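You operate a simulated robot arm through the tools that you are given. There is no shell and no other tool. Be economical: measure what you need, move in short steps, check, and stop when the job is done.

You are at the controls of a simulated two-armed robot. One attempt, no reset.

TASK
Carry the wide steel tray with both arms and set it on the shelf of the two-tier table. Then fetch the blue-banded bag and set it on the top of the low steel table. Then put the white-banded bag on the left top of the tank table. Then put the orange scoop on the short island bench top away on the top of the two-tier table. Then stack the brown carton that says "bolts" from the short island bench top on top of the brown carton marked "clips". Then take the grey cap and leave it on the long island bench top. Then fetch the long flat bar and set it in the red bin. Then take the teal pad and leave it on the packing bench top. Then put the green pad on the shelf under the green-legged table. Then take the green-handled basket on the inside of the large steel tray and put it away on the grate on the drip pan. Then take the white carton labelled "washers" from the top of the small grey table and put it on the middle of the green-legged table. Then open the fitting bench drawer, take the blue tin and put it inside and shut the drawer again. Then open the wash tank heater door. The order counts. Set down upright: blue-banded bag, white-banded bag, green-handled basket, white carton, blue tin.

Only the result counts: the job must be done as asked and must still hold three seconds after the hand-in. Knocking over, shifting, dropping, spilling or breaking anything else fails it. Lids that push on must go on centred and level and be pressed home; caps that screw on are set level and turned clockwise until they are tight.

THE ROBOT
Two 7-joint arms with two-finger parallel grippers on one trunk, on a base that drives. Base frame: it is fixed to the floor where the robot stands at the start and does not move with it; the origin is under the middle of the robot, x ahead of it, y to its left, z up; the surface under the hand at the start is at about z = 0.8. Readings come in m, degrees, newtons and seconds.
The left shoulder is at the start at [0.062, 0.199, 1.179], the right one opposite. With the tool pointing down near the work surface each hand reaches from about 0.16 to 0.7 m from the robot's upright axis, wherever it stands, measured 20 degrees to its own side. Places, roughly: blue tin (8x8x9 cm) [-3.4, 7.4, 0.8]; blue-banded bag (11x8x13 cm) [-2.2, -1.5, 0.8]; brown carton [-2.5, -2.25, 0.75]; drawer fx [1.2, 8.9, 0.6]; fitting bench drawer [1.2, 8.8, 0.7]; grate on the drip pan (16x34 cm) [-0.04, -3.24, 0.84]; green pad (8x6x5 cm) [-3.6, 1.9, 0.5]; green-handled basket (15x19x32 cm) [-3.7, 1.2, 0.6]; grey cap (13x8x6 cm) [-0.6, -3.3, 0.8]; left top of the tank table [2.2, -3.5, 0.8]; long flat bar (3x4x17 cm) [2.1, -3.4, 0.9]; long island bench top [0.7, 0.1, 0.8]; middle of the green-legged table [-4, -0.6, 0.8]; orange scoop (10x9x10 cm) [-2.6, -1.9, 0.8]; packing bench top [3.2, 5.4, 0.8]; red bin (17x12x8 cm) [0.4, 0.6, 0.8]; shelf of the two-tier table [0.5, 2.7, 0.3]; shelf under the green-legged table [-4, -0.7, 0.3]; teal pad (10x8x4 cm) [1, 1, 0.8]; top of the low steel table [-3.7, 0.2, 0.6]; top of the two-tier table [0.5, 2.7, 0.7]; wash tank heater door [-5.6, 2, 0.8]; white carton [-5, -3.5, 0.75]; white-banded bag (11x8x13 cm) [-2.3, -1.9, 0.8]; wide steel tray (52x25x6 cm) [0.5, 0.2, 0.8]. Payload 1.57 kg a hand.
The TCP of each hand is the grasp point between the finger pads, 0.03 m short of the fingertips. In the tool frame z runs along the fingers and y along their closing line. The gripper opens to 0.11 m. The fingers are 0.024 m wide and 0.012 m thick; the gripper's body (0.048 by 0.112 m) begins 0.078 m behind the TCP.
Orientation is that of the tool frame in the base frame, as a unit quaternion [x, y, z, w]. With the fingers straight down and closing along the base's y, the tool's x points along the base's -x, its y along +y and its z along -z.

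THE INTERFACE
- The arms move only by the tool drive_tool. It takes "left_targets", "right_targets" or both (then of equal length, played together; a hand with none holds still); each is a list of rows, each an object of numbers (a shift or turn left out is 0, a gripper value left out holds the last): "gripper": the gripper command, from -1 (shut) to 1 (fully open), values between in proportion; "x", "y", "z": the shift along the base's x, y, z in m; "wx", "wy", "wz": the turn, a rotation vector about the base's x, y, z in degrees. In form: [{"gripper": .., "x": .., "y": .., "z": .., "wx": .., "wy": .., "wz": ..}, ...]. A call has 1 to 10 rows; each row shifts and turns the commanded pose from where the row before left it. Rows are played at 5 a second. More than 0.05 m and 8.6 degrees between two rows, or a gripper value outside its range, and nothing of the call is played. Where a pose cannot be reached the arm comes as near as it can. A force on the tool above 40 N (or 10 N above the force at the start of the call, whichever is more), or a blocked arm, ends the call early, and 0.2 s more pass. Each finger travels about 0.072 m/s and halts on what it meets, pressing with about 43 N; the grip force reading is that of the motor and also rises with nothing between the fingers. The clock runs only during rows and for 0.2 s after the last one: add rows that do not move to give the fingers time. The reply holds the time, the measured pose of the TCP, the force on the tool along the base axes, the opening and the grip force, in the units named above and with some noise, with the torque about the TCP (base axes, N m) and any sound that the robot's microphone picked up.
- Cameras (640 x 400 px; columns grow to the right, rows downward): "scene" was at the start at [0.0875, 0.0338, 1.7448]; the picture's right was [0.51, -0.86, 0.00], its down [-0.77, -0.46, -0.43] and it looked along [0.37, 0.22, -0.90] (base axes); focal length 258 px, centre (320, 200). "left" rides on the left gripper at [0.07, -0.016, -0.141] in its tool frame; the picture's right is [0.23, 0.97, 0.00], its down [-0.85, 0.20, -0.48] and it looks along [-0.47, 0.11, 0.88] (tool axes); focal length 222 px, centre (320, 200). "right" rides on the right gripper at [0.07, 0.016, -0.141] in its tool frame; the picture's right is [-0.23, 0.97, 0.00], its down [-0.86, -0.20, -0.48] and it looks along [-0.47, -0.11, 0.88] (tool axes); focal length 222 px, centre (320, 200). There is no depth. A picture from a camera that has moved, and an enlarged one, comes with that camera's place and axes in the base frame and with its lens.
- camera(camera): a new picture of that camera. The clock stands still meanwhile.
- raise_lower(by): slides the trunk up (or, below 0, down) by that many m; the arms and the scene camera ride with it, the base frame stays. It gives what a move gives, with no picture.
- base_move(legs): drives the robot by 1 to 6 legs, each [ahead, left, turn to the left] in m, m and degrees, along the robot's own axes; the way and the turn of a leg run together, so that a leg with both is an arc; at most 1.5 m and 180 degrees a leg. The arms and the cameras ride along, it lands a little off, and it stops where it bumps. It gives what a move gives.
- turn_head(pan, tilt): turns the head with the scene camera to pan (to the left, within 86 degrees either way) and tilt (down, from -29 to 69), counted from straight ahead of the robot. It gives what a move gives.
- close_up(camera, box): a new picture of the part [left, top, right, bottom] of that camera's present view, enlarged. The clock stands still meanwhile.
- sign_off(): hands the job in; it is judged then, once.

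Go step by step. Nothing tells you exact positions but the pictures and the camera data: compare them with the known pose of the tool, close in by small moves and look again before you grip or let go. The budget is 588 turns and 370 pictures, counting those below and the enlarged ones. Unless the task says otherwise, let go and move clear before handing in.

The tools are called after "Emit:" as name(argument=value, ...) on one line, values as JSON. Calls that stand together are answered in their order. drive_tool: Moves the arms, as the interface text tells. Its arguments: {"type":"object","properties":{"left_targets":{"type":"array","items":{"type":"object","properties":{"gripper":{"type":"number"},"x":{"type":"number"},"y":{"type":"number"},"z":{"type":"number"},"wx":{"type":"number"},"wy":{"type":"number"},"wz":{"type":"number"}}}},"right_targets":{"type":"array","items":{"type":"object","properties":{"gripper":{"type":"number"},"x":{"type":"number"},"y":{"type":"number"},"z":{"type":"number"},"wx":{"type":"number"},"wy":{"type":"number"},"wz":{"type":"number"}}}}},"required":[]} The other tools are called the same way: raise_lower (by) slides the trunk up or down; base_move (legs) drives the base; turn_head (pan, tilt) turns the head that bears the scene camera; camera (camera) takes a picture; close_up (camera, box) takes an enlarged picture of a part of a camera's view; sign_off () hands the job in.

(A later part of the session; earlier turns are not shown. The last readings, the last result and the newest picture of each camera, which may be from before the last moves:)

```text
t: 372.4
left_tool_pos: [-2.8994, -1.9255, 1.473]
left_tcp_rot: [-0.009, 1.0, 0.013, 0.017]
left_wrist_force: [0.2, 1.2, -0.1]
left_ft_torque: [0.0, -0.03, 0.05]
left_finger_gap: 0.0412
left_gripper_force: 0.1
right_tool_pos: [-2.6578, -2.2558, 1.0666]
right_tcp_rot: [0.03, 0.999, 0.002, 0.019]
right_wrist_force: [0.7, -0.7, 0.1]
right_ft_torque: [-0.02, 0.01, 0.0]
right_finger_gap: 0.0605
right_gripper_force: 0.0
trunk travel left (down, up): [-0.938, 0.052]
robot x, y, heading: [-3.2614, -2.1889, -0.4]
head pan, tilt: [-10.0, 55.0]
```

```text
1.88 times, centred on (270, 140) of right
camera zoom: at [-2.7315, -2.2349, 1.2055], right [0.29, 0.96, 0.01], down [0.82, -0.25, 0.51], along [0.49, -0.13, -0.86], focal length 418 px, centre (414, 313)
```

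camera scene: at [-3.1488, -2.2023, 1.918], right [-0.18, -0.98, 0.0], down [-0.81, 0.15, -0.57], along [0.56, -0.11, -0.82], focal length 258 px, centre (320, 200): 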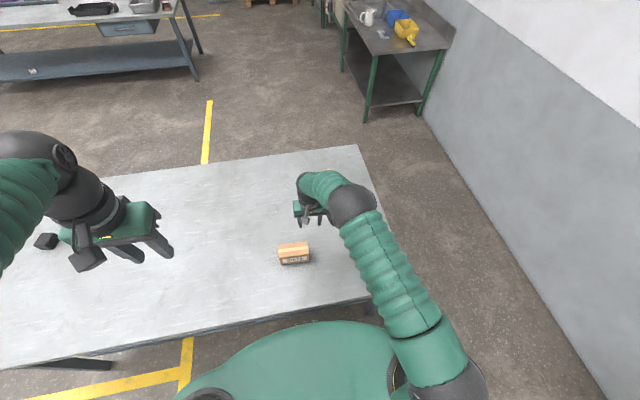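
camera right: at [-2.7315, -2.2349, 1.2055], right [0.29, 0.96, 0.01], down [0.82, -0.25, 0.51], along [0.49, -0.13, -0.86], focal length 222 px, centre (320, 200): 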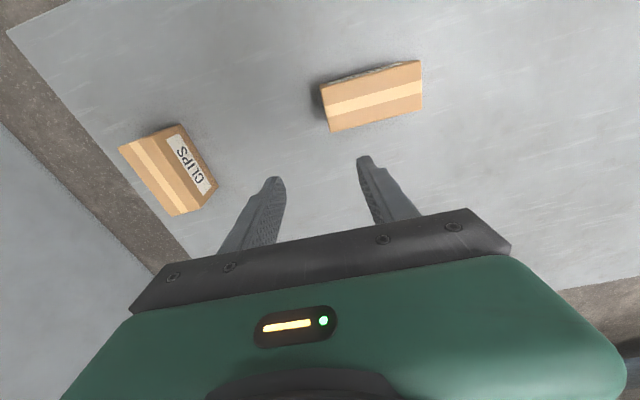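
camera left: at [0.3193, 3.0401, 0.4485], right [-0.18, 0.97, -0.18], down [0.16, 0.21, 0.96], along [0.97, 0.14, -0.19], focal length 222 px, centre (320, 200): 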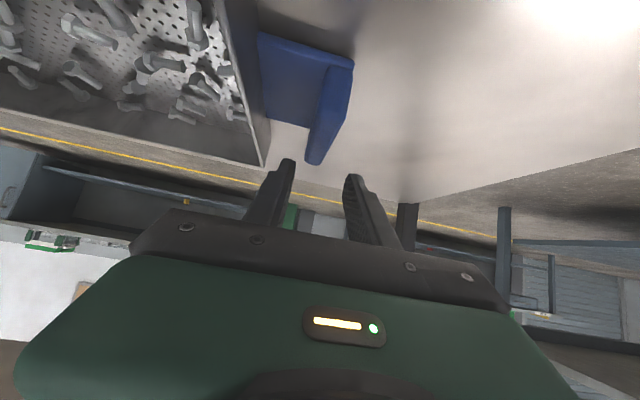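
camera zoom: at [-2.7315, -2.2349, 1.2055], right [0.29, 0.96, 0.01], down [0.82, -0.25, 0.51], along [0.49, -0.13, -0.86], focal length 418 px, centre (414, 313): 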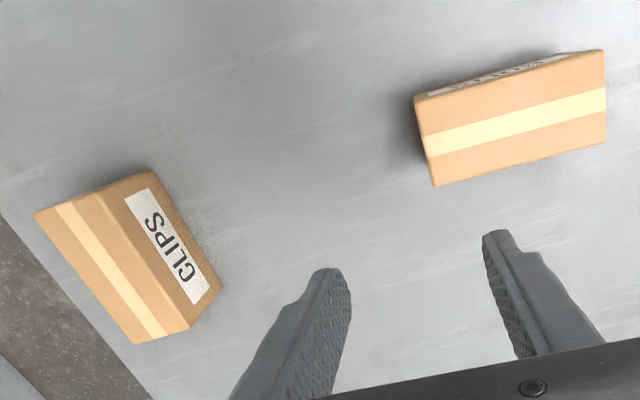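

Emit:
close_up(camera="scene", box=[260, 220, 340, 280])

```text
6.67 times, centred on (300, 250) of scene
camera zoom: at [-3.1488, -2.2023, 1.918], right [-0.18, -0.98, 0.0], down [-0.81, 0.15, -0.57], along [0.56, -0.11, -0.82], focal length 1717 px, centre (453, -133)
```

zoom: 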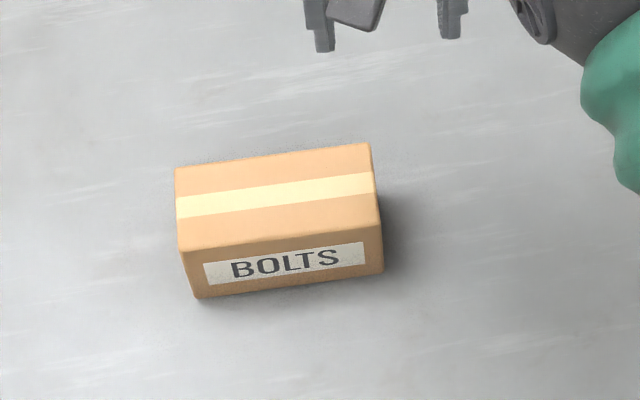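

Bolts carton: centre about (-2.679,-2.177), long along y, top z≈.886. Clips: centre (-2.659,-2.51), long along x. I turn the right hand to close along x above "bolts".

Emit:
drive_tool(right_targets=[{"wz": 8.5, "y": 0.008, "x": -0.002, "gripper": 0.9}, {"wz": 8.5, "y": 0.008, "x": -0.002}, {"wz": 8.5, "y": 0.008, "x": -0.002}, {"wz": 8.5, "y": 0.008, "x": -0.002}, {"wz": 8.5, "y": 0.008, "x": -0.002}, {"wz": 8.5, "y": 0.008, "x": -0.002}, {"wz": 8.5, "y": 0.008, "x": -0.002}, {"wz": 8.5, "y": 0.008, "x": -0.002}, {"wz": 8.5, "y": 0.008, "x": -0.002}, {"wz": 8.5, "y": 0.007, "x": -0.003}])

Emit:
drive_tool(right_targets=[{"wz": 6.1}, {"z": -0.03}, {"z": -0.03}, {}])

Emit:
camera(camera="right")

```text
t: 374.6
left_tool_pos: [-2.9004, -1.9239, 1.4722]
left_tcp_rot: [-0.007, 1.0, 0.013, 0.018]
left_wrist_force: [0.7, 0.8, -0.2]
left_ft_torque: [0.02, 0.01, 0.0]
left_finger_gap: 0.0413
left_gripper_force: 0.0
right_tool_pos: [-2.6787, -2.176, 1.0659]
right_tcp_rot: [-0.653, 0.757, 0.016, 0.012]
right_wrist_force: [-0.3, 0.7, 1.0]
right_ft_torque: [0.0, -0.02, 0.02]
right_finger_gap: 0.1044
right_gripper_force: 0.0
trunk travel left (down, up): [-0.938, 0.052]
robot x, y, heading: [-3.2563, -2.191, -0.7]
head pan, tilt: [-10.0, 55.0]
```

```text
t: 375.6
left_tool_pos: [-2.9007, -1.9239, 1.4728]
left_tcp_rot: [-0.008, 1.0, 0.013, 0.018]
left_wrist_force: [-0.1, -0.1, -0.7]
left_ft_torque: [0.01, 0.0, -0.02]
left_finger_gap: 0.0415
left_gripper_force: 0.0
right_tool_pos: [-2.6776, -2.1771, 1.009]
right_tcp_rot: [-0.692, 0.722, 0.016, 0.012]
right_wrist_force: [0.2, -0.4, -0.2]
right_ft_torque: [0.01, -0.01, 0.01]
right_finger_gap: 0.1046
right_gripper_force: 0.1
trunk travel left (down, up): [-0.938, 0.052]
robot x, y, heading: [-3.2569, -2.1919, -0.7]
head pan, tilt: [-10.0, 55.0]
```

```text
267 pictures are left
camera right: at [-2.6962, -2.2498, 1.1466], right [-0.96, 0.27, 0.02], down [0.24, 0.83, 0.51], along [0.12, 0.49, -0.86], focal length 222 px, centre (320, 200)
```

right: 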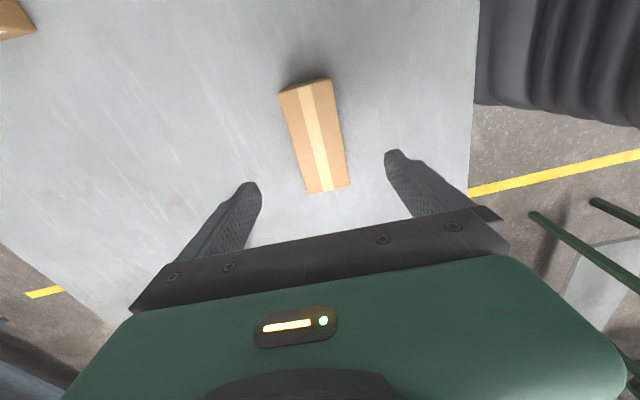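

Emit:
drive_tool(right_targets=[{"z": -0.045, "y": -0.004}, {"z": -0.045}, {"z": -0.04}, {"z": -0.015}, {}])

Emit:
camera(camera="right")

```text
t: 376.8
left_tool_pos: [-2.9001, -1.9232, 1.4724]
left_tcp_rot: [-0.008, 1.0, 0.012, 0.017]
left_wrist_force: [-1.1, 0.3, -0.7]
left_ft_torque: [-0.01, 0.02, 0.02]
left_finger_gap: 0.0413
left_gripper_force: 0.0
right_tool_pos: [-2.6818, -2.182, 0.8929]
right_tcp_rot: [-0.693, 0.721, 0.012, 0.025]
right_wrist_force: [0.0, 0.4, 0.0]
right_ft_torque: [0.02, 0.0, 0.04]
right_finger_gap: 0.1045
right_gripper_force: 0.0
right hand out of reach, approached as far as the arm can: row 3, 4
trunk travel left (down, up): [-0.938, 0.052]
robot x, y, heading: [-3.2563, -2.1876, -0.8]
head pan, tilt: [-10.0, 55.0]
```

```text
266 pictures are left
camera right: at [-2.7025, -2.2575, 1.0297], right [-0.96, 0.27, 0.0], down [0.22, 0.82, 0.52], along [0.14, 0.5, -0.85], focal length 222 px, centre (320, 200)
```

right: 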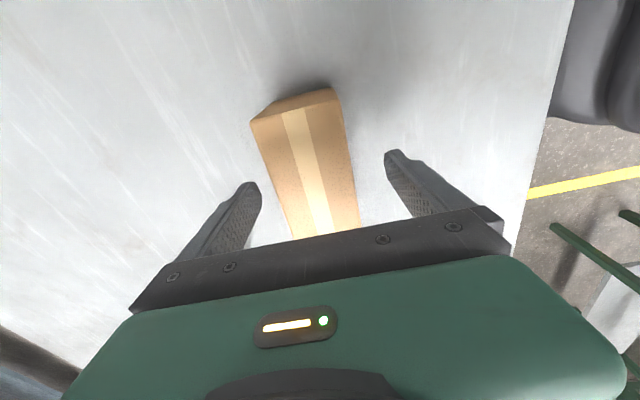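

Emit:
raise_lower(by=-0.033)

Emit:
drive_tool(right_targets=[{"gripper": 0.3}, {"gripper": -0.3}, {"gripper": -0.7}, {}, {}])

Emit:
raise_lower(by=0.08)

Emit:
camera(camera="right")

```text
t: 377.6
left_tool_pos: [-2.9, -1.924, 1.439]
left_tcp_rot: [-0.008, 1.0, 0.012, 0.017]
left_wrist_force: [1.2, 0.1, -0.6]
left_ft_torque: [0.02, -0.01, -0.01]
left_finger_gap: 0.0413
left_gripper_force: 0.1
right_tool_pos: [-2.6814, -2.1851, 0.8601]
right_tcp_rot: [-0.692, 0.722, 0.011, 0.024]
right_wrist_force: [0.4, 0.5, 0.0]
right_ft_torque: [-0.02, -0.02, 0.03]
right_finger_gap: 0.1045
right_gripper_force: 0.0
trunk travel left (down, up): [-0.905, 0.085]
robot x, y, heading: [-3.2589, -2.1903, -0.5]
head pan, tilt: [-10.0, 55.0]
```

```text
t: 378.8
left_tool_pos: [-2.9007, -1.925, 1.4393]
left_tcp_rot: [-0.008, 1.0, 0.012, 0.018]
left_wrist_force: [0.5, -1.0, 0.5]
left_ft_torque: [0.02, -0.01, -0.01]
left_finger_gap: 0.0414
left_gripper_force: 0.1
right_tool_pos: [-2.6825, -2.1871, 0.86]
right_tcp_rot: [-0.691, 0.723, 0.01, 0.023]
right_wrist_force: [-0.7, 1.1, 3.7]
right_ft_torque: [0.15, 0.23, -0.14]
right_finger_gap: 0.0597
right_gripper_force: 43.5
trunk travel left (down, up): [-0.905, 0.085]
robot x, y, heading: [-3.2519, -2.1887, -0.7]
head pan, tilt: [-10.0, 55.0]
```

```text
t: 379.9
left_tool_pos: [-2.8997, -1.9238, 1.5194]
left_tcp_rot: [-0.008, 1.0, 0.013, 0.018]
left_wrist_force: [-0.2, -0.7, -0.5]
left_ft_torque: [-0.02, 0.03, 0.0]
left_finger_gap: 0.0415
left_gripper_force: 0.0
right_tool_pos: [-2.6804, -2.185, 0.9385]
right_tcp_rot: [-0.692, 0.722, 0.011, 0.023]
right_wrist_force: [0.2, -0.6, -4.2]
right_ft_torque: [-0.05, 0.04, -0.01]
right_finger_gap: 0.0596
right_gripper_force: 43.4
trunk travel left (down, up): [-0.985, 0.005]
robot x, y, heading: [-3.2589, -2.188, -0.6]
head pan, tilt: [-10.0, 55.0]
```

```text
265 pictures are left
camera right: at [-2.7018, -2.2606, 1.0762], right [-0.96, 0.27, -0.01], down [0.23, 0.82, 0.52], along [0.15, 0.5, -0.85], focal length 222 px, centre (320, 200)
```

right: 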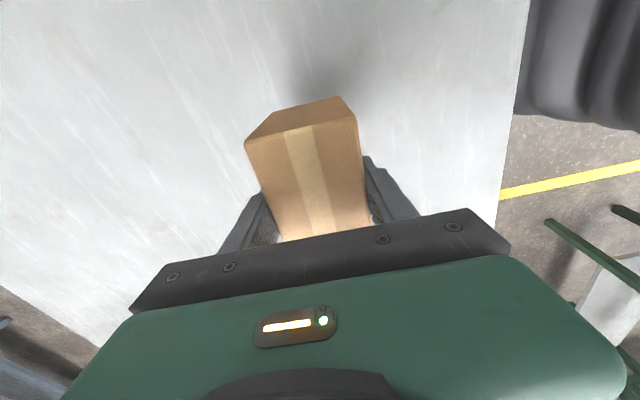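

Emit:
drive_tool(right_targets=[{"z": 0.03, "wz": -8.5}, {"z": 0.03, "wz": -8.5}, {"z": 0.03, "wz": -8.5}, {"z": 0.03, "wz": -8.5}, {"wz": -8.5}, {"wz": -8.5}, {"wz": -8.5}, {"wz": -8.5}, {"wz": -8.5}, {"wz": -8.5}])

Emit:
drive_tool(right_targets=[{"wz": -2.6}, {}])

Emit:
base_move(legs=[[0, -0.31, 0.5]])

Emit:
camera(camera="right")

Emit:
camera(camera="scene")

```text
t: 382.1
left_tool_pos: [-2.8997, -1.9245, 1.5183]
left_tcp_rot: [-0.008, 1.0, 0.013, 0.017]
left_wrist_force: [-1.1, 0.2, -0.7]
left_ft_torque: [0.02, 0.01, 0.0]
left_finger_gap: 0.0414
left_gripper_force: 0.0
right_tool_pos: [-2.6462, -2.1722, 1.0217]
right_tcp_rot: [-0.022, 1.0, 0.002, 0.018]
right_wrist_force: [-0.1, 0.0, -2.7]
right_ft_torque: [-0.02, 0.02, 0.03]
right_finger_gap: 0.0596
right_gripper_force: 42.7
right hand out of reach, approached as far as the arm can: row 1, 2, 3, 4
trunk travel left (down, up): [-0.985, 0.005]
robot x, y, heading: [-3.2561, -2.186, -0.6]
head pan, tilt: [-10.0, 55.0]
```

```text
t: 382.7
left_tool_pos: [-2.9007, -1.9237, 1.5189]
left_tcp_rot: [-0.008, 1.0, 0.012, 0.018]
left_wrist_force: [0.0, -0.7, -0.3]
left_ft_torque: [-0.01, -0.03, 0.0]
left_finger_gap: 0.0415
left_gripper_force: 0.1
right_tool_pos: [-2.6468, -2.1718, 1.0223]
right_tcp_rot: [0.001, 1.0, 0.002, 0.018]
right_wrist_force: [0.4, -0.5, -2.8]
right_ft_torque: [0.02, 0.03, 0.01]
right_finger_gap: 0.0598
right_gripper_force: 42.8
trunk travel left (down, up): [-0.985, 0.005]
robot x, y, heading: [-3.2558, -2.1923, -0.8]
head pan, tilt: [-10.0, 55.0]
```

```text
t: 384.8
left_tool_pos: [-2.9056, -2.2145, 1.5158]
left_tcp_rot: [-0.017, 1.0, 0.008, 0.017]
left_wrist_force: [0.7, -0.2, 0.7]
left_ft_torque: [-0.01, -0.03, 0.0]
left_finger_gap: 0.041
left_gripper_force: 0.0
right_tool_pos: [-2.6487, -2.4623, 1.0215]
right_tcp_rot: [-0.01, 1.0, -0.001, 0.018]
right_wrist_force: [-0.2, 0.4, -2.3]
right_ft_torque: [-0.03, 0.03, -0.01]
right_finger_gap: 0.0595
right_gripper_force: 42.8
trunk travel left (down, up): [-0.985, 0.005]
robot x, y, heading: [-3.2528, -2.4968, 0.7]
head pan, tilt: [-10.0, 55.0]
```

```text
264 pictures are left
camera right: at [-2.7228, -2.4451, 1.1608], right [0.21, 0.98, 0.01], down [0.84, -0.18, 0.51], along [0.5, -0.1, -0.86], focal length 222 px, centre (320, 200)
```

right: 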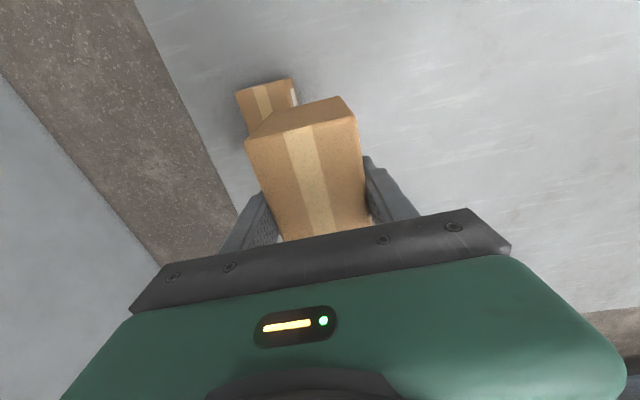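

```text
263 pictures are left
camera scene: at [-3.1488, -2.4931, 1.965], right [-0.17, -0.99, 0.01], down [-0.81, 0.13, -0.57], along [0.56, -0.1, -0.82], focal length 258 px, centre (320, 200)
```

scene: 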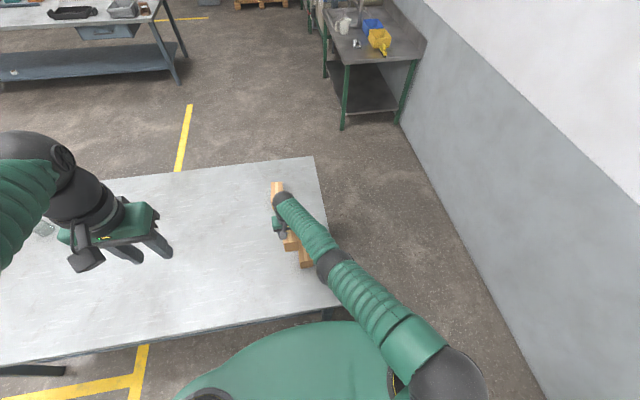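

Emit:
drive_tool(right_targets=[{"x": -0.006, "y": -0.024, "wz": -1}, {"x": -0.006, "y": -0.023}, {}])

Emit:
camera(camera="right")

Emit:
close_up(camera="scene", box=[250, 160, 350, 280])

```text
t: 385.6
left_tool_pos: [-2.9071, -2.2272, 1.5198]
left_tcp_rot: [-0.018, 1.0, 0.013, 0.018]
left_wrist_force: [-0.1, 0.1, -0.5]
left_ft_torque: [0.0, 0.02, -0.01]
left_finger_gap: 0.041
left_gripper_force: 0.0
right_tool_pos: [-2.6384, -2.5073, 1.0123]
right_tcp_rot: [-0.001, 1.0, 0.002, 0.017]
right_wrist_force: [0.5, 0.3, -2.8]
right_ft_torque: [-0.01, 0.04, -0.01]
right_finger_gap: 0.0598
right_gripper_force: 43.0
right hand out of reach, approached as far as the arm can: row 1, 2
trunk travel left (down, up): [-0.985, 0.005]
robot x, y, heading: [-3.2538, -2.5002, 0.4]
head pan, tilt: [-10.0, 55.0]
```

```text
262 pictures are left
camera right: at [-2.7128, -2.4919, 1.1514], right [0.23, 0.97, 0.01], down [0.84, -0.2, 0.51], along [0.5, -0.1, -0.86], focal length 222 px, centre (320, 200)
```

right: 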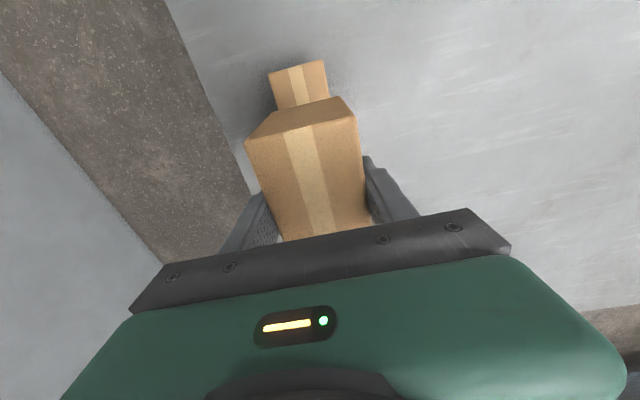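

```text
3.33 times, centred on (300, 220) of scene
camera zoom: at [-3.1482, -2.5142, 1.9649], right [-0.17, -0.99, 0.0], down [-0.81, 0.14, -0.57], along [0.56, -0.09, -0.82], focal length 859 px, centre (387, 133)
```

zoom: 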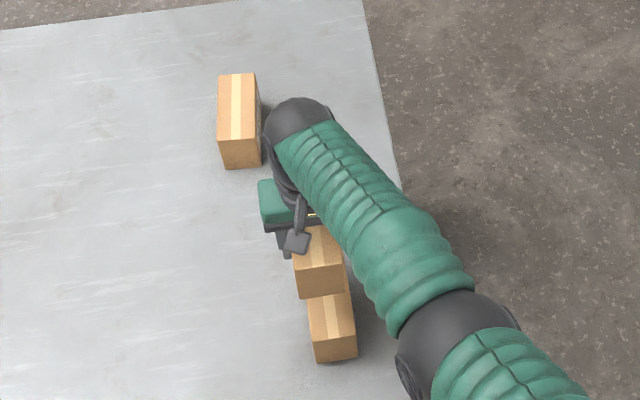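

Emit:
base_move(legs=[[-0.022, -0.003, 0]])

Emit:
raise_lower(by=-0.04)

Emit:
camera(camera="right")

Emit:
close_up(camera="scene", box=[250, 160, 350, 280])

```text
t: 386.4
left_tool_pos: [-2.9235, -2.2405, 1.52]
left_tcp_rot: [-0.017, 1.0, 0.016, 0.016]
left_wrist_force: [0.1, -0.4, 0.7]
left_ft_torque: [0.05, 0.02, -0.01]
left_finger_gap: 0.041
left_gripper_force: 0.0
right_tool_pos: [-2.6583, -2.5195, 1.0108]
right_tcp_rot: [0.001, 1.0, 0.005, 0.017]
right_wrist_force: [0.4, -1.3, -3.7]
right_ft_torque: [0.08, 0.04, -0.04]
right_finger_gap: 0.0595
right_gripper_force: 42.9
trunk travel left (down, up): [-0.985, 0.005]
robot x, y, heading: [-3.2797, -2.5048, 0.3]
head pan, tilt: [-10.0, 55.0]
```

```text
t: 387.2
left_tool_pos: [-2.9269, -2.2369, 1.4798]
left_tcp_rot: [-0.017, 1.0, 0.014, 0.016]
left_wrist_force: [0.3, -0.6, -0.2]
left_ft_torque: [0.06, 0.01, -0.01]
left_finger_gap: 0.0418
left_gripper_force: 0.0
right_tool_pos: [-2.6593, -2.5163, 0.97]
right_tcp_rot: [0.001, 1.0, 0.003, 0.017]
right_wrist_force: [-0.3, 0.0, -2.6]
right_ft_torque: [0.04, 0.06, 0.0]
right_finger_gap: 0.0595
right_gripper_force: 42.8
trunk travel left (down, up): [-0.945, 0.045]
robot x, y, heading: [-3.2791, -2.4981, 0.4]
head pan, tilt: [-10.0, 55.0]
```

```text
260 pictures are left
camera right: at [-2.7323, -2.5005, 1.11], right [0.23, 0.97, 0.02], down [0.84, -0.2, 0.51], along [0.5, -0.1, -0.86], focal length 222 px, centre (320, 200)
```

right: 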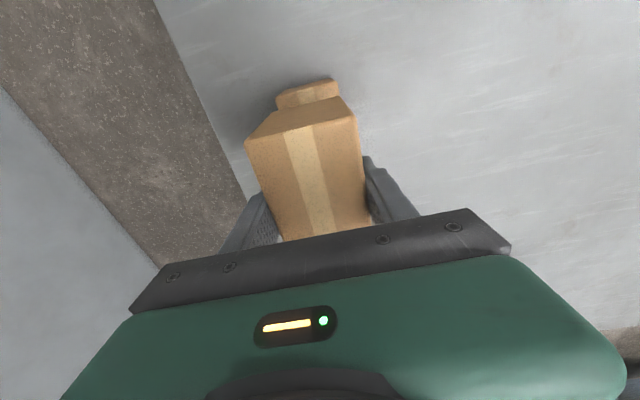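

```text
3.33 times, centred on (300, 220) of scene
camera zoom: at [-3.1661, -2.522, 1.9246], right [-0.17, -0.99, 0.0], down [-0.81, 0.14, -0.57], along [0.56, -0.09, -0.82], focal length 859 px, centre (387, 133)
```

zoom: 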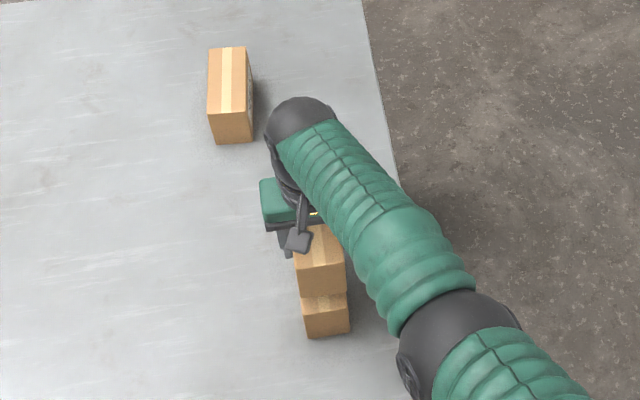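

Emit:
raise_lower(by=-0.018)

Emit:
raise_lower(by=-0.006)

```text
t: 387.9
left_tool_pos: [-2.9274, -2.2286, 1.4612]
left_tcp_rot: [-0.017, 1.0, 0.012, 0.018]
left_wrist_force: [0.0, -0.1, -0.1]
left_ft_torque: [0.02, 0.02, -0.04]
left_finger_gap: 0.0412
left_gripper_force: 0.0
right_tool_pos: [-2.6598, -2.5109, 0.9542]
right_tcp_rot: [0.0, 1.0, 0.0, 0.018]
right_wrist_force: [0.0, -0.4, -3.4]
right_ft_torque: [-0.02, 0.05, -0.02]
right_finger_gap: 0.06
right_gripper_force: 43.2
trunk travel left (down, up): [-0.927, 0.063]
robot x, y, heading: [-3.2781, -2.5023, 0.2]
head pan, tilt: [-10.0, 55.0]
```

```text
t: 388.4
left_tool_pos: [-2.9294, -2.2288, 1.4549]
left_tcp_rot: [-0.017, 1.0, 0.011, 0.018]
left_wrist_force: [-0.3, 0.1, -0.2]
left_ft_torque: [-0.01, 0.02, 0.0]
left_finger_gap: 0.0413
left_gripper_force: 0.0
right_tool_pos: [-2.6609, -2.5107, 0.9485]
right_tcp_rot: [0.0, 1.0, 0.002, 0.018]
right_wrist_force: [0.5, -0.4, -2.4]
right_ft_torque: [0.01, 0.04, 0.0]
right_finger_gap: 0.0594
right_gripper_force: 42.9
trunk travel left (down, up): [-0.921, 0.069]
robot x, y, heading: [-3.2759, -2.5002, 0.4]
head pan, tilt: [-10.0, 55.0]
```

Emit:
raise_lower(by=-0.004)

Emit:
raise_lower(by=-0.004)

```text
t: 389.0
left_tool_pos: [-2.9307, -2.2305, 1.4523]
left_tcp_rot: [-0.016, 1.0, 0.012, 0.018]
left_wrist_force: [-0.8, -0.2, -0.2]
left_ft_torque: [0.0, 0.02, 0.0]
left_finger_gap: 0.0414
left_gripper_force: 0.0
right_tool_pos: [-2.6617, -2.5118, 0.9447]
right_tcp_rot: [0.0, 1.0, 0.001, 0.018]
right_wrist_force: [-0.3, -0.7, -2.2]
right_ft_torque: [0.0, 0.05, 0.02]
right_finger_gap: 0.0597
right_gripper_force: 42.8
trunk travel left (down, up): [-0.917, 0.073]
robot x, y, heading: [-3.2801, -2.5053, 0.3]
head pan, tilt: [-10.0, 55.0]
```

```text
t: 389.5
left_tool_pos: [-2.9321, -2.2308, 1.448]
left_tcp_rot: [-0.017, 1.0, 0.013, 0.018]
left_wrist_force: [1.2, 0.7, -0.2]
left_ft_torque: [-0.02, 0.05, 0.03]
left_finger_gap: 0.0415
left_gripper_force: 0.0
right_tool_pos: [-2.6621, -2.5131, 0.9434]
right_tcp_rot: [0.0, 1.0, 0.002, 0.021]
right_wrist_force: [-2.7, -3.4, 16.9]
right_ft_torque: [-0.77, -1.23, -0.28]
right_finger_gap: 0.0599
right_gripper_force: 43.4
trunk travel left (down, up): [-0.913, 0.077]
robot x, y, heading: [-3.2791, -2.5011, 0.5]
head pan, tilt: [-10.0, 55.0]
```

Emit:
drive_tool(right_targets=[{"gripper": 0.2}, {"gripper": 0.5}, {"gripper": 0.8}, {}])

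Emit:
raise_lower(by=0.075)

Emit:
camera(camera="right")

Emit:
close_up(camera="scene", box=[250, 160, 350, 280])

```text
t: 390.5
left_tool_pos: [-2.9297, -2.2292, 1.4473]
left_tcp_rot: [-0.017, 1.0, 0.012, 0.018]
left_wrist_force: [0.3, 0.0, -0.4]
left_ft_torque: [0.0, 0.01, -0.01]
left_finger_gap: 0.0411
left_gripper_force: 0.1
right_tool_pos: [-2.6609, -2.512, 0.9398]
right_tcp_rot: [0.001, 1.0, 0.001, 0.018]
right_wrist_force: [0.7, 0.4, 0.0]
right_ft_torque: [-0.02, 0.03, -0.04]
right_finger_gap: 0.0989
right_gripper_force: 0.1
trunk travel left (down, up): [-0.913, 0.077]
robot x, y, heading: [-3.2798, -2.5019, 0.6]
head pan, tilt: [-10.0, 55.0]
```

```text
t: 391.6
left_tool_pos: [-2.9285, -2.2296, 1.5222]
left_tcp_rot: [-0.017, 1.0, 0.012, 0.018]
left_wrist_force: [0.0, -0.4, 0.7]
left_ft_torque: [-0.01, 0.01, -0.02]
left_finger_gap: 0.0413
left_gripper_force: 0.0
right_tool_pos: [-2.6603, -2.5112, 1.0154]
right_tcp_rot: [0.0, 1.0, 0.002, 0.018]
right_wrist_force: [-0.6, -0.6, 0.6]
right_ft_torque: [-0.01, -0.02, 0.01]
right_finger_gap: 0.0991
right_gripper_force: 0.0
trunk travel left (down, up): [-0.988, 0.002]
robot x, y, heading: [-3.2807, -2.5027, 0.4]
head pan, tilt: [-10.0, 55.0]
```

```text
258 pictures are left
camera right: at [-2.736, -2.4945, 1.1546], right [0.23, 0.97, 0.01], down [0.84, -0.2, 0.51], along [0.5, -0.11, -0.86], focal length 222 px, centre (320, 200)
```

right: 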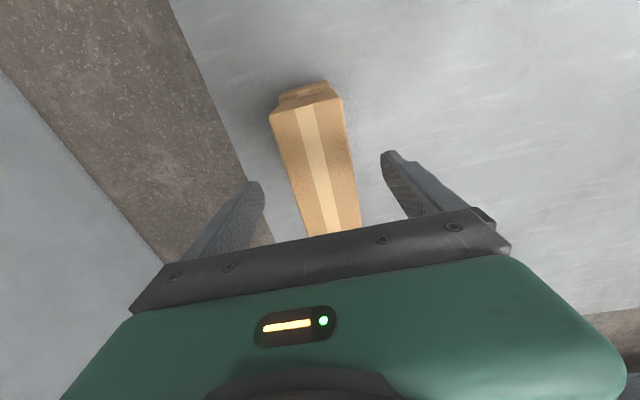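

```text
3.33 times, centred on (300, 220) of scene
camera zoom: at [-3.1726, -2.512, 1.968], right [-0.17, -0.99, 0.0], down [-0.81, 0.14, -0.57], along [0.56, -0.1, -0.82], focal length 859 px, centre (387, 133)
```

zoom: 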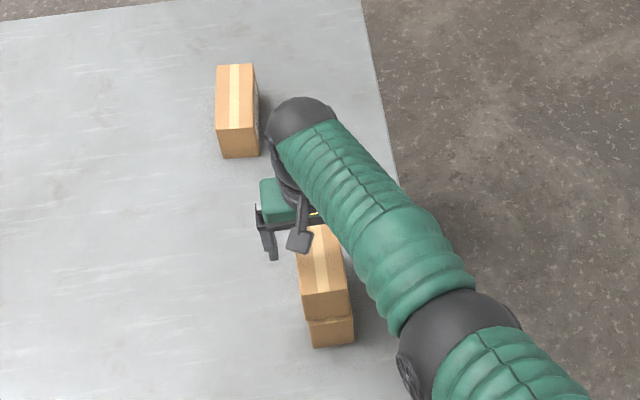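

Cartons are stacked. Next the grey cap on the south table: I go round via the north end.

Emit:
drive_tool(right_targets=[{"z": 0.04}, {"z": 0.04}, {}])

Emit:
base_move(legs=[[0, 1.0, -0.4], [0, 1.03, 0], [1.25, 0, 0], [1.3, 0, 0], [0, 0, -90], [1.2, 0, 0]])

Emit:
turn_head(pan=0, tilt=35)

Emit:
camera(camera="scene")

```text
t: 392.4
left_tool_pos: [-2.9303, -2.2285, 1.5225]
left_tcp_rot: [-0.017, 1.0, 0.011, 0.019]
left_wrist_force: [-0.4, -0.2, 0.5]
left_ft_torque: [0.03, 0.03, 0.03]
left_finger_gap: 0.0416
left_gripper_force: 0.2
right_tool_pos: [-2.6386, -2.5038, 1.0881]
right_tcp_rot: [0.0, 1.0, 0.002, 0.017]
right_wrist_force: [0.2, 0.3, -0.3]
right_ft_torque: [-0.01, -0.01, 0.01]
right_finger_gap: 0.0989
right_gripper_force: 0.1
right hand out of reach, approached as far as the arm can: row 1, 2
trunk travel left (down, up): [-0.988, 0.002]
robot x, y, heading: [-3.279, -2.4987, 0.3]
head pan, tilt: [-10.0, 55.0]
```

```text
t: 424.2
left_tool_pos: [-0.4843, -2.1291, 1.523]
left_tcp_rot: [0.715, 0.698, -0.005, 0.022]
left_wrist_force: [-0.2, 0.0, 0.2]
left_ft_torque: [-0.02, -0.03, -0.01]
left_finger_gap: 0.0412
left_gripper_force: 0.2
right_tool_pos: [-0.7755, -2.4037, 1.0889]
right_tcp_rot: [0.727, 0.686, -0.012, 0.013]
right_wrist_force: [-0.1, -0.4, 0.6]
right_ft_torque: [-0.02, 0.02, 0.03]
right_finger_gap: 0.0988
right_gripper_force: 0.1
trunk travel left (down, up): [-0.988, 0.002]
robot x, y, heading: [-0.738, -1.7659, -93.0]
head pan, tilt: [-10.0, 55.0]
```

```text
t: 425.1
left_tool_pos: [-0.4842, -2.1297, 1.5232]
left_tcp_rot: [0.716, 0.698, -0.005, 0.022]
left_wrist_force: [0.4, 1.2, -0.7]
left_ft_torque: [0.02, -0.03, 0.02]
left_finger_gap: 0.0415
left_gripper_force: 0.0
right_tool_pos: [-0.7748, -2.4042, 1.0884]
right_tcp_rot: [0.728, 0.686, -0.012, 0.013]
right_wrist_force: [0.2, 0.4, 0.7]
right_ft_torque: [0.02, 0.01, -0.01]
right_finger_gap: 0.0991
right_gripper_force: 0.1
trunk travel left (down, up): [-0.988, 0.002]
robot x, y, heading: [-0.7379, -1.7662, -93.1]
head pan, tilt: [0.0, 35.0]
```

```text
256 pictures are left
camera scene: at [-0.7389, -1.8879, 1.9962], right [-1.0, 0.05, 0.0], down [0.03, 0.58, -0.82], along [-0.04, -0.82, -0.58], focal length 258 px, centre (320, 200)
```

scene: 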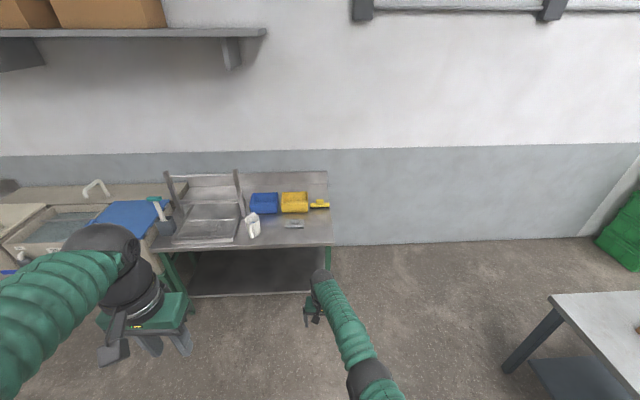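

Emit:
close_up(camera="scene", box=[150, 160, 350, 260])

```text
3.20 times, centred on (250, 210) of scene
camera zoom: at [-0.7389, -1.8879, 1.9962], right [-1.0, 0.05, 0.0], down [0.03, 0.58, -0.82], along [-0.04, -0.82, -0.58], focal length 824 px, centre (544, 168)
```

zoom: 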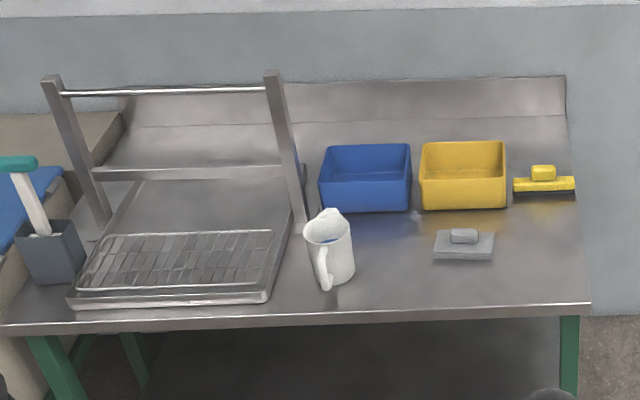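

Emit:
base_move(legs=[[0, 0, 3], [0.85, 0.13, 0]])

Emit:
turn_head(pan=0, tilt=58)

Emit:
camera(camera="scene")

Emit:
camera(camera="right")

```text
t: 430.0
left_tool_pos: [-0.3408, -2.9596, 1.5233]
left_tcp_rot: [0.699, 0.715, -0.005, 0.023]
left_wrist_force: [0.4, -1.1, 0.0]
left_ft_torque: [0.03, 0.01, -0.03]
left_finger_gap: 0.041
left_gripper_force: 0.0
right_tool_pos: [-0.617, -3.2483, 1.0903]
right_tcp_rot: [0.711, 0.703, -0.012, 0.013]
right_wrist_force: [-0.6, 0.0, -0.4]
right_ft_torque: [0.01, -0.03, 0.0]
right_finger_gap: 0.0991
right_gripper_force: 0.0
trunk travel left (down, up): [-0.988, 0.002]
robot x, y, heading: [-0.6083, -2.6087, -90.2]
head pan, tilt: [0.0, 35.0]
```

```text
t: 430.9
left_tool_pos: [-0.3398, -2.9602, 1.5225]
left_tcp_rot: [0.699, 0.715, -0.006, 0.022]
left_wrist_force: [-0.5, -0.4, 0.8]
left_ft_torque: [-0.02, 0.01, 0.01]
left_finger_gap: 0.0413
left_gripper_force: 0.0
right_tool_pos: [-0.6165, -3.2503, 1.0888]
right_tcp_rot: [0.711, 0.703, -0.012, 0.013]
right_wrist_force: [0.0, -0.4, 0.5]
right_ft_torque: [0.01, 0.0, 0.0]
right_finger_gap: 0.0991
right_gripper_force: 0.0
trunk travel left (down, up): [-0.988, 0.002]
robot x, y, heading: [-0.6121, -2.6105, -90.3]
head pan, tilt: [0.0, 58.0]
```

```text
254 pictures are left
camera scene: at [-0.605, -2.714, 1.9644], right [-1.0, 0.01, 0.0], down [0.0, 0.85, -0.53], along [0.0, -0.53, -0.85], focal length 258 px, centre (320, 200)
```

scene: 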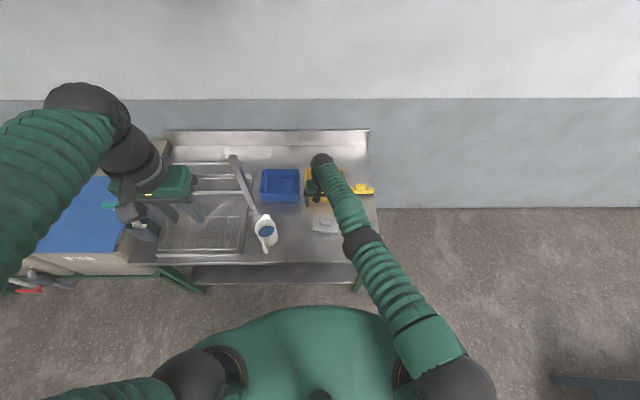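

```text
253 pictures are left
camera right: at [-0.5991, -3.1753, 1.2279], right [0.97, -0.24, 0.01], down [-0.21, -0.84, 0.51], along [-0.11, -0.5, -0.86], focal length 222 px, centre (320, 200)
```

right: 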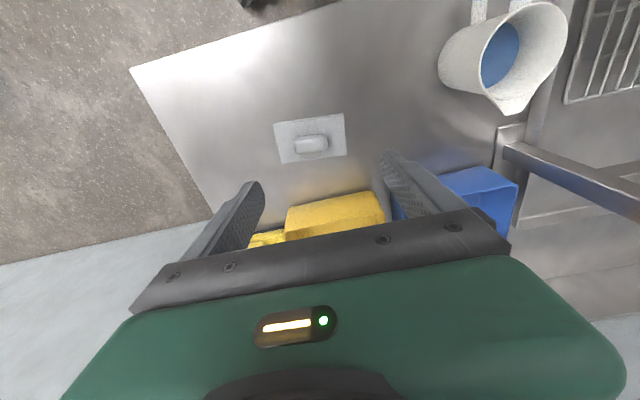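

Emit:
close_up(camera="right", box=[260, 100, 360, 170])

```text
5.71 times, centred on (310, 135) of right
camera zoom: at [-0.5991, -3.1753, 1.2279], right [0.97, -0.24, 0.01], down [-0.21, -0.84, 0.51], along [-0.11, -0.5, -0.86], focal length 1269 px, centre (377, 571)
```

zoom: 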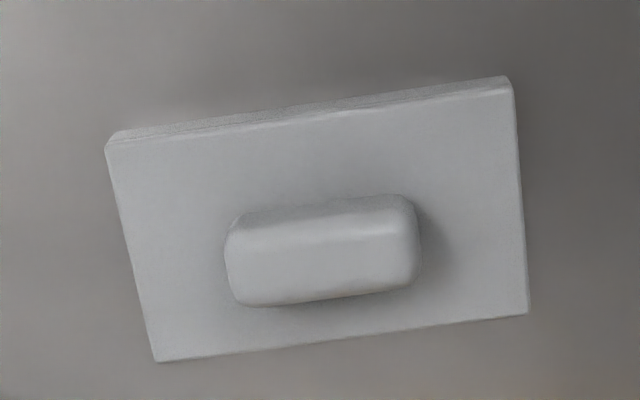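

Emit:
base_move(legs=[[0.06, 0, 0]])

Emit:
raise_lower(by=-0.14)

Emit:
drive_tool(right_targets=[{"wz": -3.2, "x": -0.01, "y": 0.015}, {"wz": -3.2, "x": -0.01, "y": 0.015}, {}])

Emit:
camera(camera="right")

```text
t: 431.9
left_tool_pos: [-0.3397, -3.0028, 1.527]
left_tcp_rot: [0.699, 0.715, -0.011, 0.026]
left_wrist_force: [-0.7, 0.7, -0.2]
left_ft_torque: [-0.02, 0.02, 0.05]
left_finger_gap: 0.0409
left_gripper_force: 0.0
right_tool_pos: [-0.6162, -3.2988, 1.0947]
right_tcp_rot: [0.711, 0.703, -0.014, 0.015]
right_wrist_force: [-0.3, -0.8, 0.6]
right_ft_torque: [0.03, 0.05, 0.02]
right_finger_gap: 0.0991
right_gripper_force: 0.0
trunk travel left (down, up): [-0.988, 0.002]
robot x, y, heading: [-0.6076, -2.6707, -90.4]
head pan, tilt: [0.0, 58.0]
```

```text
t: 433.5
left_tool_pos: [-0.34, -3.0164, 1.3845]
left_tcp_rot: [0.699, 0.715, -0.008, 0.023]
left_wrist_force: [0.1, 0.3, 0.2]
left_ft_torque: [0.0, -0.03, 0.01]
left_finger_gap: 0.0415
left_gripper_force: 0.0
right_tool_pos: [-0.6159, -3.3067, 0.9455]
right_tcp_rot: [0.71, 0.704, -0.01, 0.008]
right_wrist_force: [-0.8, -0.4, -0.2]
right_ft_torque: [0.01, 0.01, 0.04]
right_finger_gap: 0.0991
right_gripper_force: 0.0
trunk travel left (down, up): [-0.848, 0.142]
robot x, y, heading: [-0.613, -2.6698, -90.1]
head pan, tilt: [0.0, 58.0]
```

```text
t: 434.3
left_tool_pos: [-0.3388, -3.0188, 1.3842]
left_tcp_rot: [0.699, 0.715, -0.007, 0.023]
left_wrist_force: [-0.6, -0.2, -0.5]
left_ft_torque: [0.01, 0.0, -0.03]
left_finger_gap: 0.0412
left_gripper_force: 0.0
right_tool_pos: [-0.6259, -3.3112, 0.9379]
right_tcp_rot: [0.749, 0.662, -0.011, 0.009]
right_wrist_force: [-0.1, -0.1, -0.2]
right_ft_torque: [0.0, 0.0, 0.03]
right_finger_gap: 0.0988
right_gripper_force: 0.1
right hand out of reach, approached as far as the arm can: row 1, 2
trunk travel left (down, up): [-0.848, 0.142]
robot x, y, heading: [-0.606, -2.6729, -90.5]
head pan, tilt: [0.0, 58.0]
```

```text
251 pictures are left
camera right: at [-0.5997, -3.2385, 1.0777], right [0.94, -0.34, 0.0], down [-0.3, -0.81, 0.5], along [-0.17, -0.47, -0.86], focal length 222 px, centre (320, 200)
```

right: 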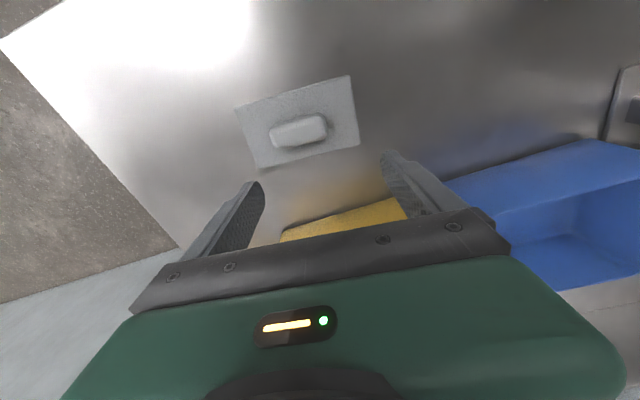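

Emit:
drive_tool(right_targets=[{"y": 0.017, "z": -0.02, "x": -0.005}, {"y": 0.017, "z": -0.02, "x": -0.005}, {}])

Emit:
camera(camera="right")

```text
t: 435.1
left_tool_pos: [-0.3399, -3.0175, 1.3853]
left_tcp_rot: [0.699, 0.715, -0.007, 0.024]
left_wrist_force: [-0.6, 0.3, 0.9]
left_ft_torque: [-0.01, 0.02, 0.0]
left_finger_gap: 0.0413
left_gripper_force: 0.0
right_tool_pos: [-0.6278, -3.2955, 0.8923]
right_tcp_rot: [0.748, 0.664, -0.012, 0.01]
right_wrist_force: [0.0, -0.7, 0.9]
right_ft_torque: [0.02, 0.03, 0.01]
right_finger_gap: 0.0991
right_gripper_force: 0.0
right hand out of reach, approached as far as the arm can: row 1, 2
trunk travel left (down, up): [-0.848, 0.142]
robot x, y, heading: [-0.6077, -2.6703, -90.3]
head pan, tilt: [0.0, 58.0]
```

```text
250 pictures are left
camera right: at [-0.6027, -3.2233, 1.0318], right [0.94, -0.34, 0.01], down [-0.3, -0.81, 0.5], along [-0.17, -0.48, -0.86], focal length 222 px, centre (320, 200)
```

right: 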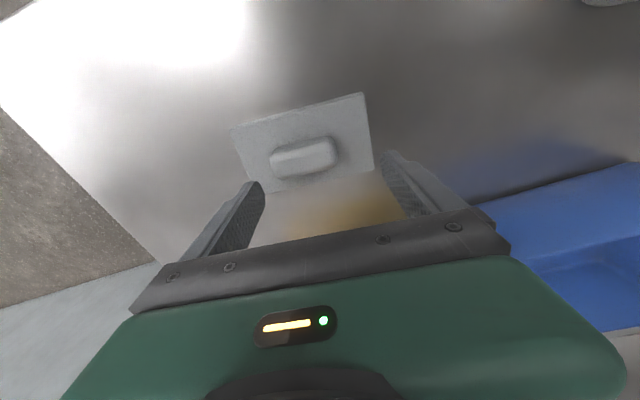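

Emit:
base_move(legs=[[-0.017, -0.01, 0]])

Emit:
raise_lower(by=-0.03)

Emit:
camera(camera="right")

```text
t: 435.9
left_tool_pos: [-0.3521, -3.0053, 1.3835]
left_tcp_rot: [0.699, 0.715, -0.005, 0.022]
left_wrist_force: [0.0, -1.3, -1.7]
left_ft_torque: [0.05, 0.03, -0.01]
left_finger_gap: 0.0411
left_gripper_force: 0.1
right_tool_pos: [-0.6396, -3.2824, 0.8909]
right_tcp_rot: [0.749, 0.663, -0.01, 0.008]
right_wrist_force: [-0.1, 0.3, 0.1]
right_ft_torque: [0.05, -0.01, -0.01]
right_finger_gap: 0.0991
right_gripper_force: 0.3
trunk travel left (down, up): [-0.848, 0.142]
robot x, y, heading: [-0.6164, -2.6526, -90.3]
head pan, tilt: [0.0, 58.0]
```

```text
t: 436.7
left_tool_pos: [-0.354, -3.0012, 1.3549]
left_tcp_rot: [0.699, 0.714, -0.006, 0.024]
left_wrist_force: [-1.0, -0.4, 0.1]
left_ft_torque: [0.0, 0.0, 0.0]
left_finger_gap: 0.0412
left_gripper_force: 0.0
right_tool_pos: [-0.6406, -3.2796, 0.8629]
right_tcp_rot: [0.75, 0.662, -0.009, 0.01]
right_wrist_force: [-0.1, 0.3, -0.6]
right_ft_torque: [0.02, -0.05, -0.02]
right_finger_gap: 0.0989
right_gripper_force: 0.0
trunk travel left (down, up): [-0.818, 0.172]
robot x, y, heading: [-0.6199, -2.6553, -90.4]
head pan, tilt: [0.0, 58.0]
```

```text
249 pictures are left
camera right: at [-0.6156, -3.2078, 1.0015], right [0.94, -0.34, 0.01], down [-0.3, -0.81, 0.5], along [-0.17, -0.47, -0.86], focal length 222 px, centre (320, 200)
```

right: 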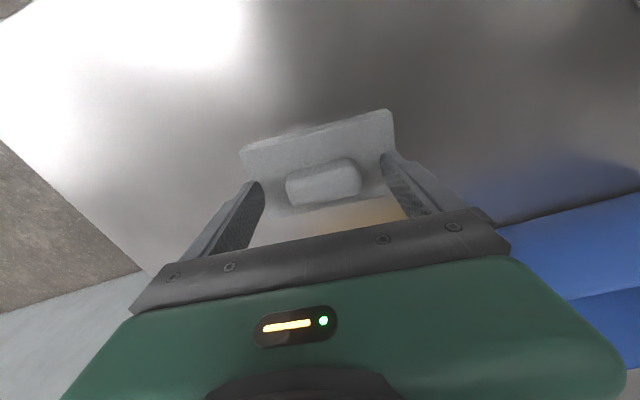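

Emit:
raise_lower(by=-0.005)

Emit:
drive_tool(right_targets=[{"gripper": 0.3}, {"gripper": -0.3}, {"gripper": -0.8}, {}, {}])

Emit:
raise_lower(by=0.06)

Emit:
camera(camera="right")

```text
t: 437.2
left_tool_pos: [-0.3481, -3.0005, 1.3487]
left_tcp_rot: [0.699, 0.715, -0.006, 0.022]
left_wrist_force: [-0.3, 0.3, 0.1]
left_ft_torque: [-0.03, 0.02, 0.0]
left_finger_gap: 0.0414
left_gripper_force: 0.0
right_tool_pos: [-0.6378, -3.2787, 0.858]
right_tcp_rot: [0.749, 0.663, -0.012, 0.009]
right_wrist_force: [0.2, -0.2, 0.5]
right_ft_torque: [-0.02, 0.03, -0.01]
right_finger_gap: 0.099
right_gripper_force: 0.1
trunk travel left (down, up): [-0.813, 0.177]
robot x, y, heading: [-0.6164, -2.6565, -90.0]
head pan, tilt: [0.0, 58.0]
```

```text
t: 438.4
left_tool_pos: [-0.3493, -2.9991, 1.349]
left_tcp_rot: [0.698, 0.716, -0.008, 0.023]
left_wrist_force: [-0.2, 0.3, 0.3]
left_ft_torque: [-0.01, 0.0, 0.03]
left_finger_gap: 0.0414
left_gripper_force: 0.0
right_tool_pos: [-0.6375, -3.2781, 0.8584]
right_tcp_rot: [0.749, 0.663, -0.011, 0.009]
right_wrist_force: [0.2, 0.5, 2.5]
right_ft_torque: [-0.04, -0.19, 0.0]
right_finger_gap: 0.0587
right_gripper_force: 43.1
trunk travel left (down, up): [-0.813, 0.177]
robot x, y, heading: [-0.6165, -2.6524, -90.1]
head pan, tilt: [0.0, 58.0]
```

```text
t: 439.4
left_tool_pos: [-0.3483, -2.9992, 1.4099]
left_tcp_rot: [0.699, 0.715, -0.006, 0.022]
left_wrist_force: [-0.7, -0.4, 0.3]
left_ft_torque: [0.02, 0.02, 0.03]
left_finger_gap: 0.0413
left_gripper_force: 0.0
right_tool_pos: [-0.6381, -3.2785, 0.9179]
right_tcp_rot: [0.749, 0.663, -0.011, 0.009]
right_wrist_force: [1.0, -0.1, -0.3]
right_ft_torque: [-0.01, 0.01, 0.01]
right_finger_gap: 0.0584
right_gripper_force: 42.8
trunk travel left (down, up): [-0.873, 0.117]
robot x, y, heading: [-0.6205, -2.6539, -90.5]
head pan, tilt: [0.0, 58.0]
```

```text
248 pictures are left
camera right: at [-0.6122, -3.2061, 1.0572], right [0.94, -0.34, 0.01], down [-0.3, -0.81, 0.5], along [-0.17, -0.48, -0.86], focal length 222 px, centre (320, 200)
```

right: 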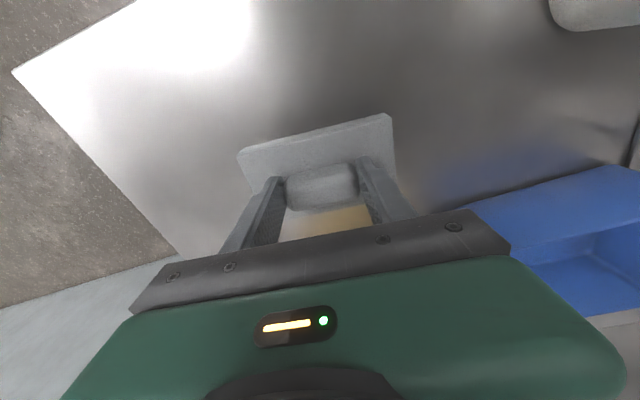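

Cap in hand. Raise and go to the long bench's west side.

Emit:
raise_lower(by=0.1)

Emit:
base_move(legs=[[-1.15, 0, 0], [0, 0, 90.4], [0, 0.8, 0], [0, 0.8, 0]])

Emit:
turn_head(pan=0, tilt=45)

Emit:
camera(camera="scene")

```text
t: 440.7
left_tool_pos: [-0.3488, -2.999, 1.5103]
left_tcp_rot: [0.699, 0.715, -0.008, 0.023]
left_wrist_force: [0.2, 0.0, -0.1]
left_ft_torque: [0.02, 0.03, 0.0]
left_finger_gap: 0.0412
left_gripper_force: 0.0
right_tool_pos: [-0.6365, -3.2788, 1.0182]
right_tcp_rot: [0.749, 0.663, -0.013, 0.009]
right_wrist_force: [0.3, 0.6, 0.5]
right_ft_torque: [-0.01, 0.01, 0.03]
right_finger_gap: 0.0584
right_gripper_force: 42.9
trunk travel left (down, up): [-0.973, 0.017]
robot x, y, heading: [-0.6189, -2.6579, -90.7]
head pan, tilt: [0.0, 58.0]
```

```text
t: 458.3
left_tool_pos: [-0.2644, 0.3894, 1.5103]
left_tcp_rot: [-0.011, 1.0, 0.014, 0.021]
left_wrist_force: [0.7, -0.2, 0.6]
left_ft_torque: [0.04, -0.03, -0.01]
left_finger_gap: 0.041
left_gripper_force: 0.0
right_tool_pos: [0.0137, 0.1024, 1.0191]
right_tcp_rot: [0.06, 0.998, 0.0, 0.015]
right_wrist_force: [-0.2, 0.4, 0.7]
right_ft_torque: [0.02, 0.0, 0.0]
right_finger_gap: 0.0585
right_gripper_force: 43.1
trunk travel left (down, up): [-0.973, 0.017]
robot x, y, heading: [-0.6089, 0.1257, -0.5]
head pan, tilt: [0.0, 58.0]
```

```text
t: 459.0
left_tool_pos: [-0.2677, 0.3929, 1.5099]
left_tcp_rot: [-0.01, 1.0, 0.011, 0.022]
left_wrist_force: [-1.1, -0.5, 0.0]
left_ft_torque: [0.01, -0.02, 0.05]
left_finger_gap: 0.0414
left_gripper_force: 0.1
right_tool_pos: [0.0153, 0.1049, 1.0187]
right_tcp_rot: [0.062, 0.998, -0.001, 0.016]
right_wrist_force: [-0.3, -0.4, 0.1]
right_ft_torque: [0.02, -0.02, 0.0]
right_finger_gap: 0.0587
right_gripper_force: 42.6
trunk travel left (down, up): [-0.973, 0.017]
robot x, y, heading: [-0.6094, 0.1269, -0.0]
head pan, tilt: [0.0, 45.0]
```

```text
247 pictures are left
camera scene: at [-0.4923, 0.1259, 1.9663], right [-0.01, -1.0, 0.0], down [-0.71, 0.0, -0.7], along [0.7, 0.0, -0.71], focal length 258 px, centre (320, 200)
```

scene: 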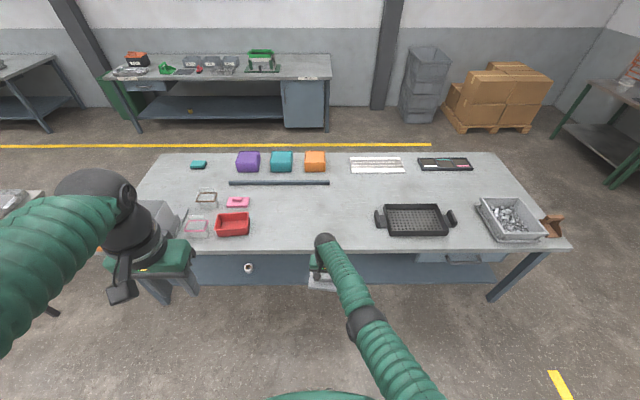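

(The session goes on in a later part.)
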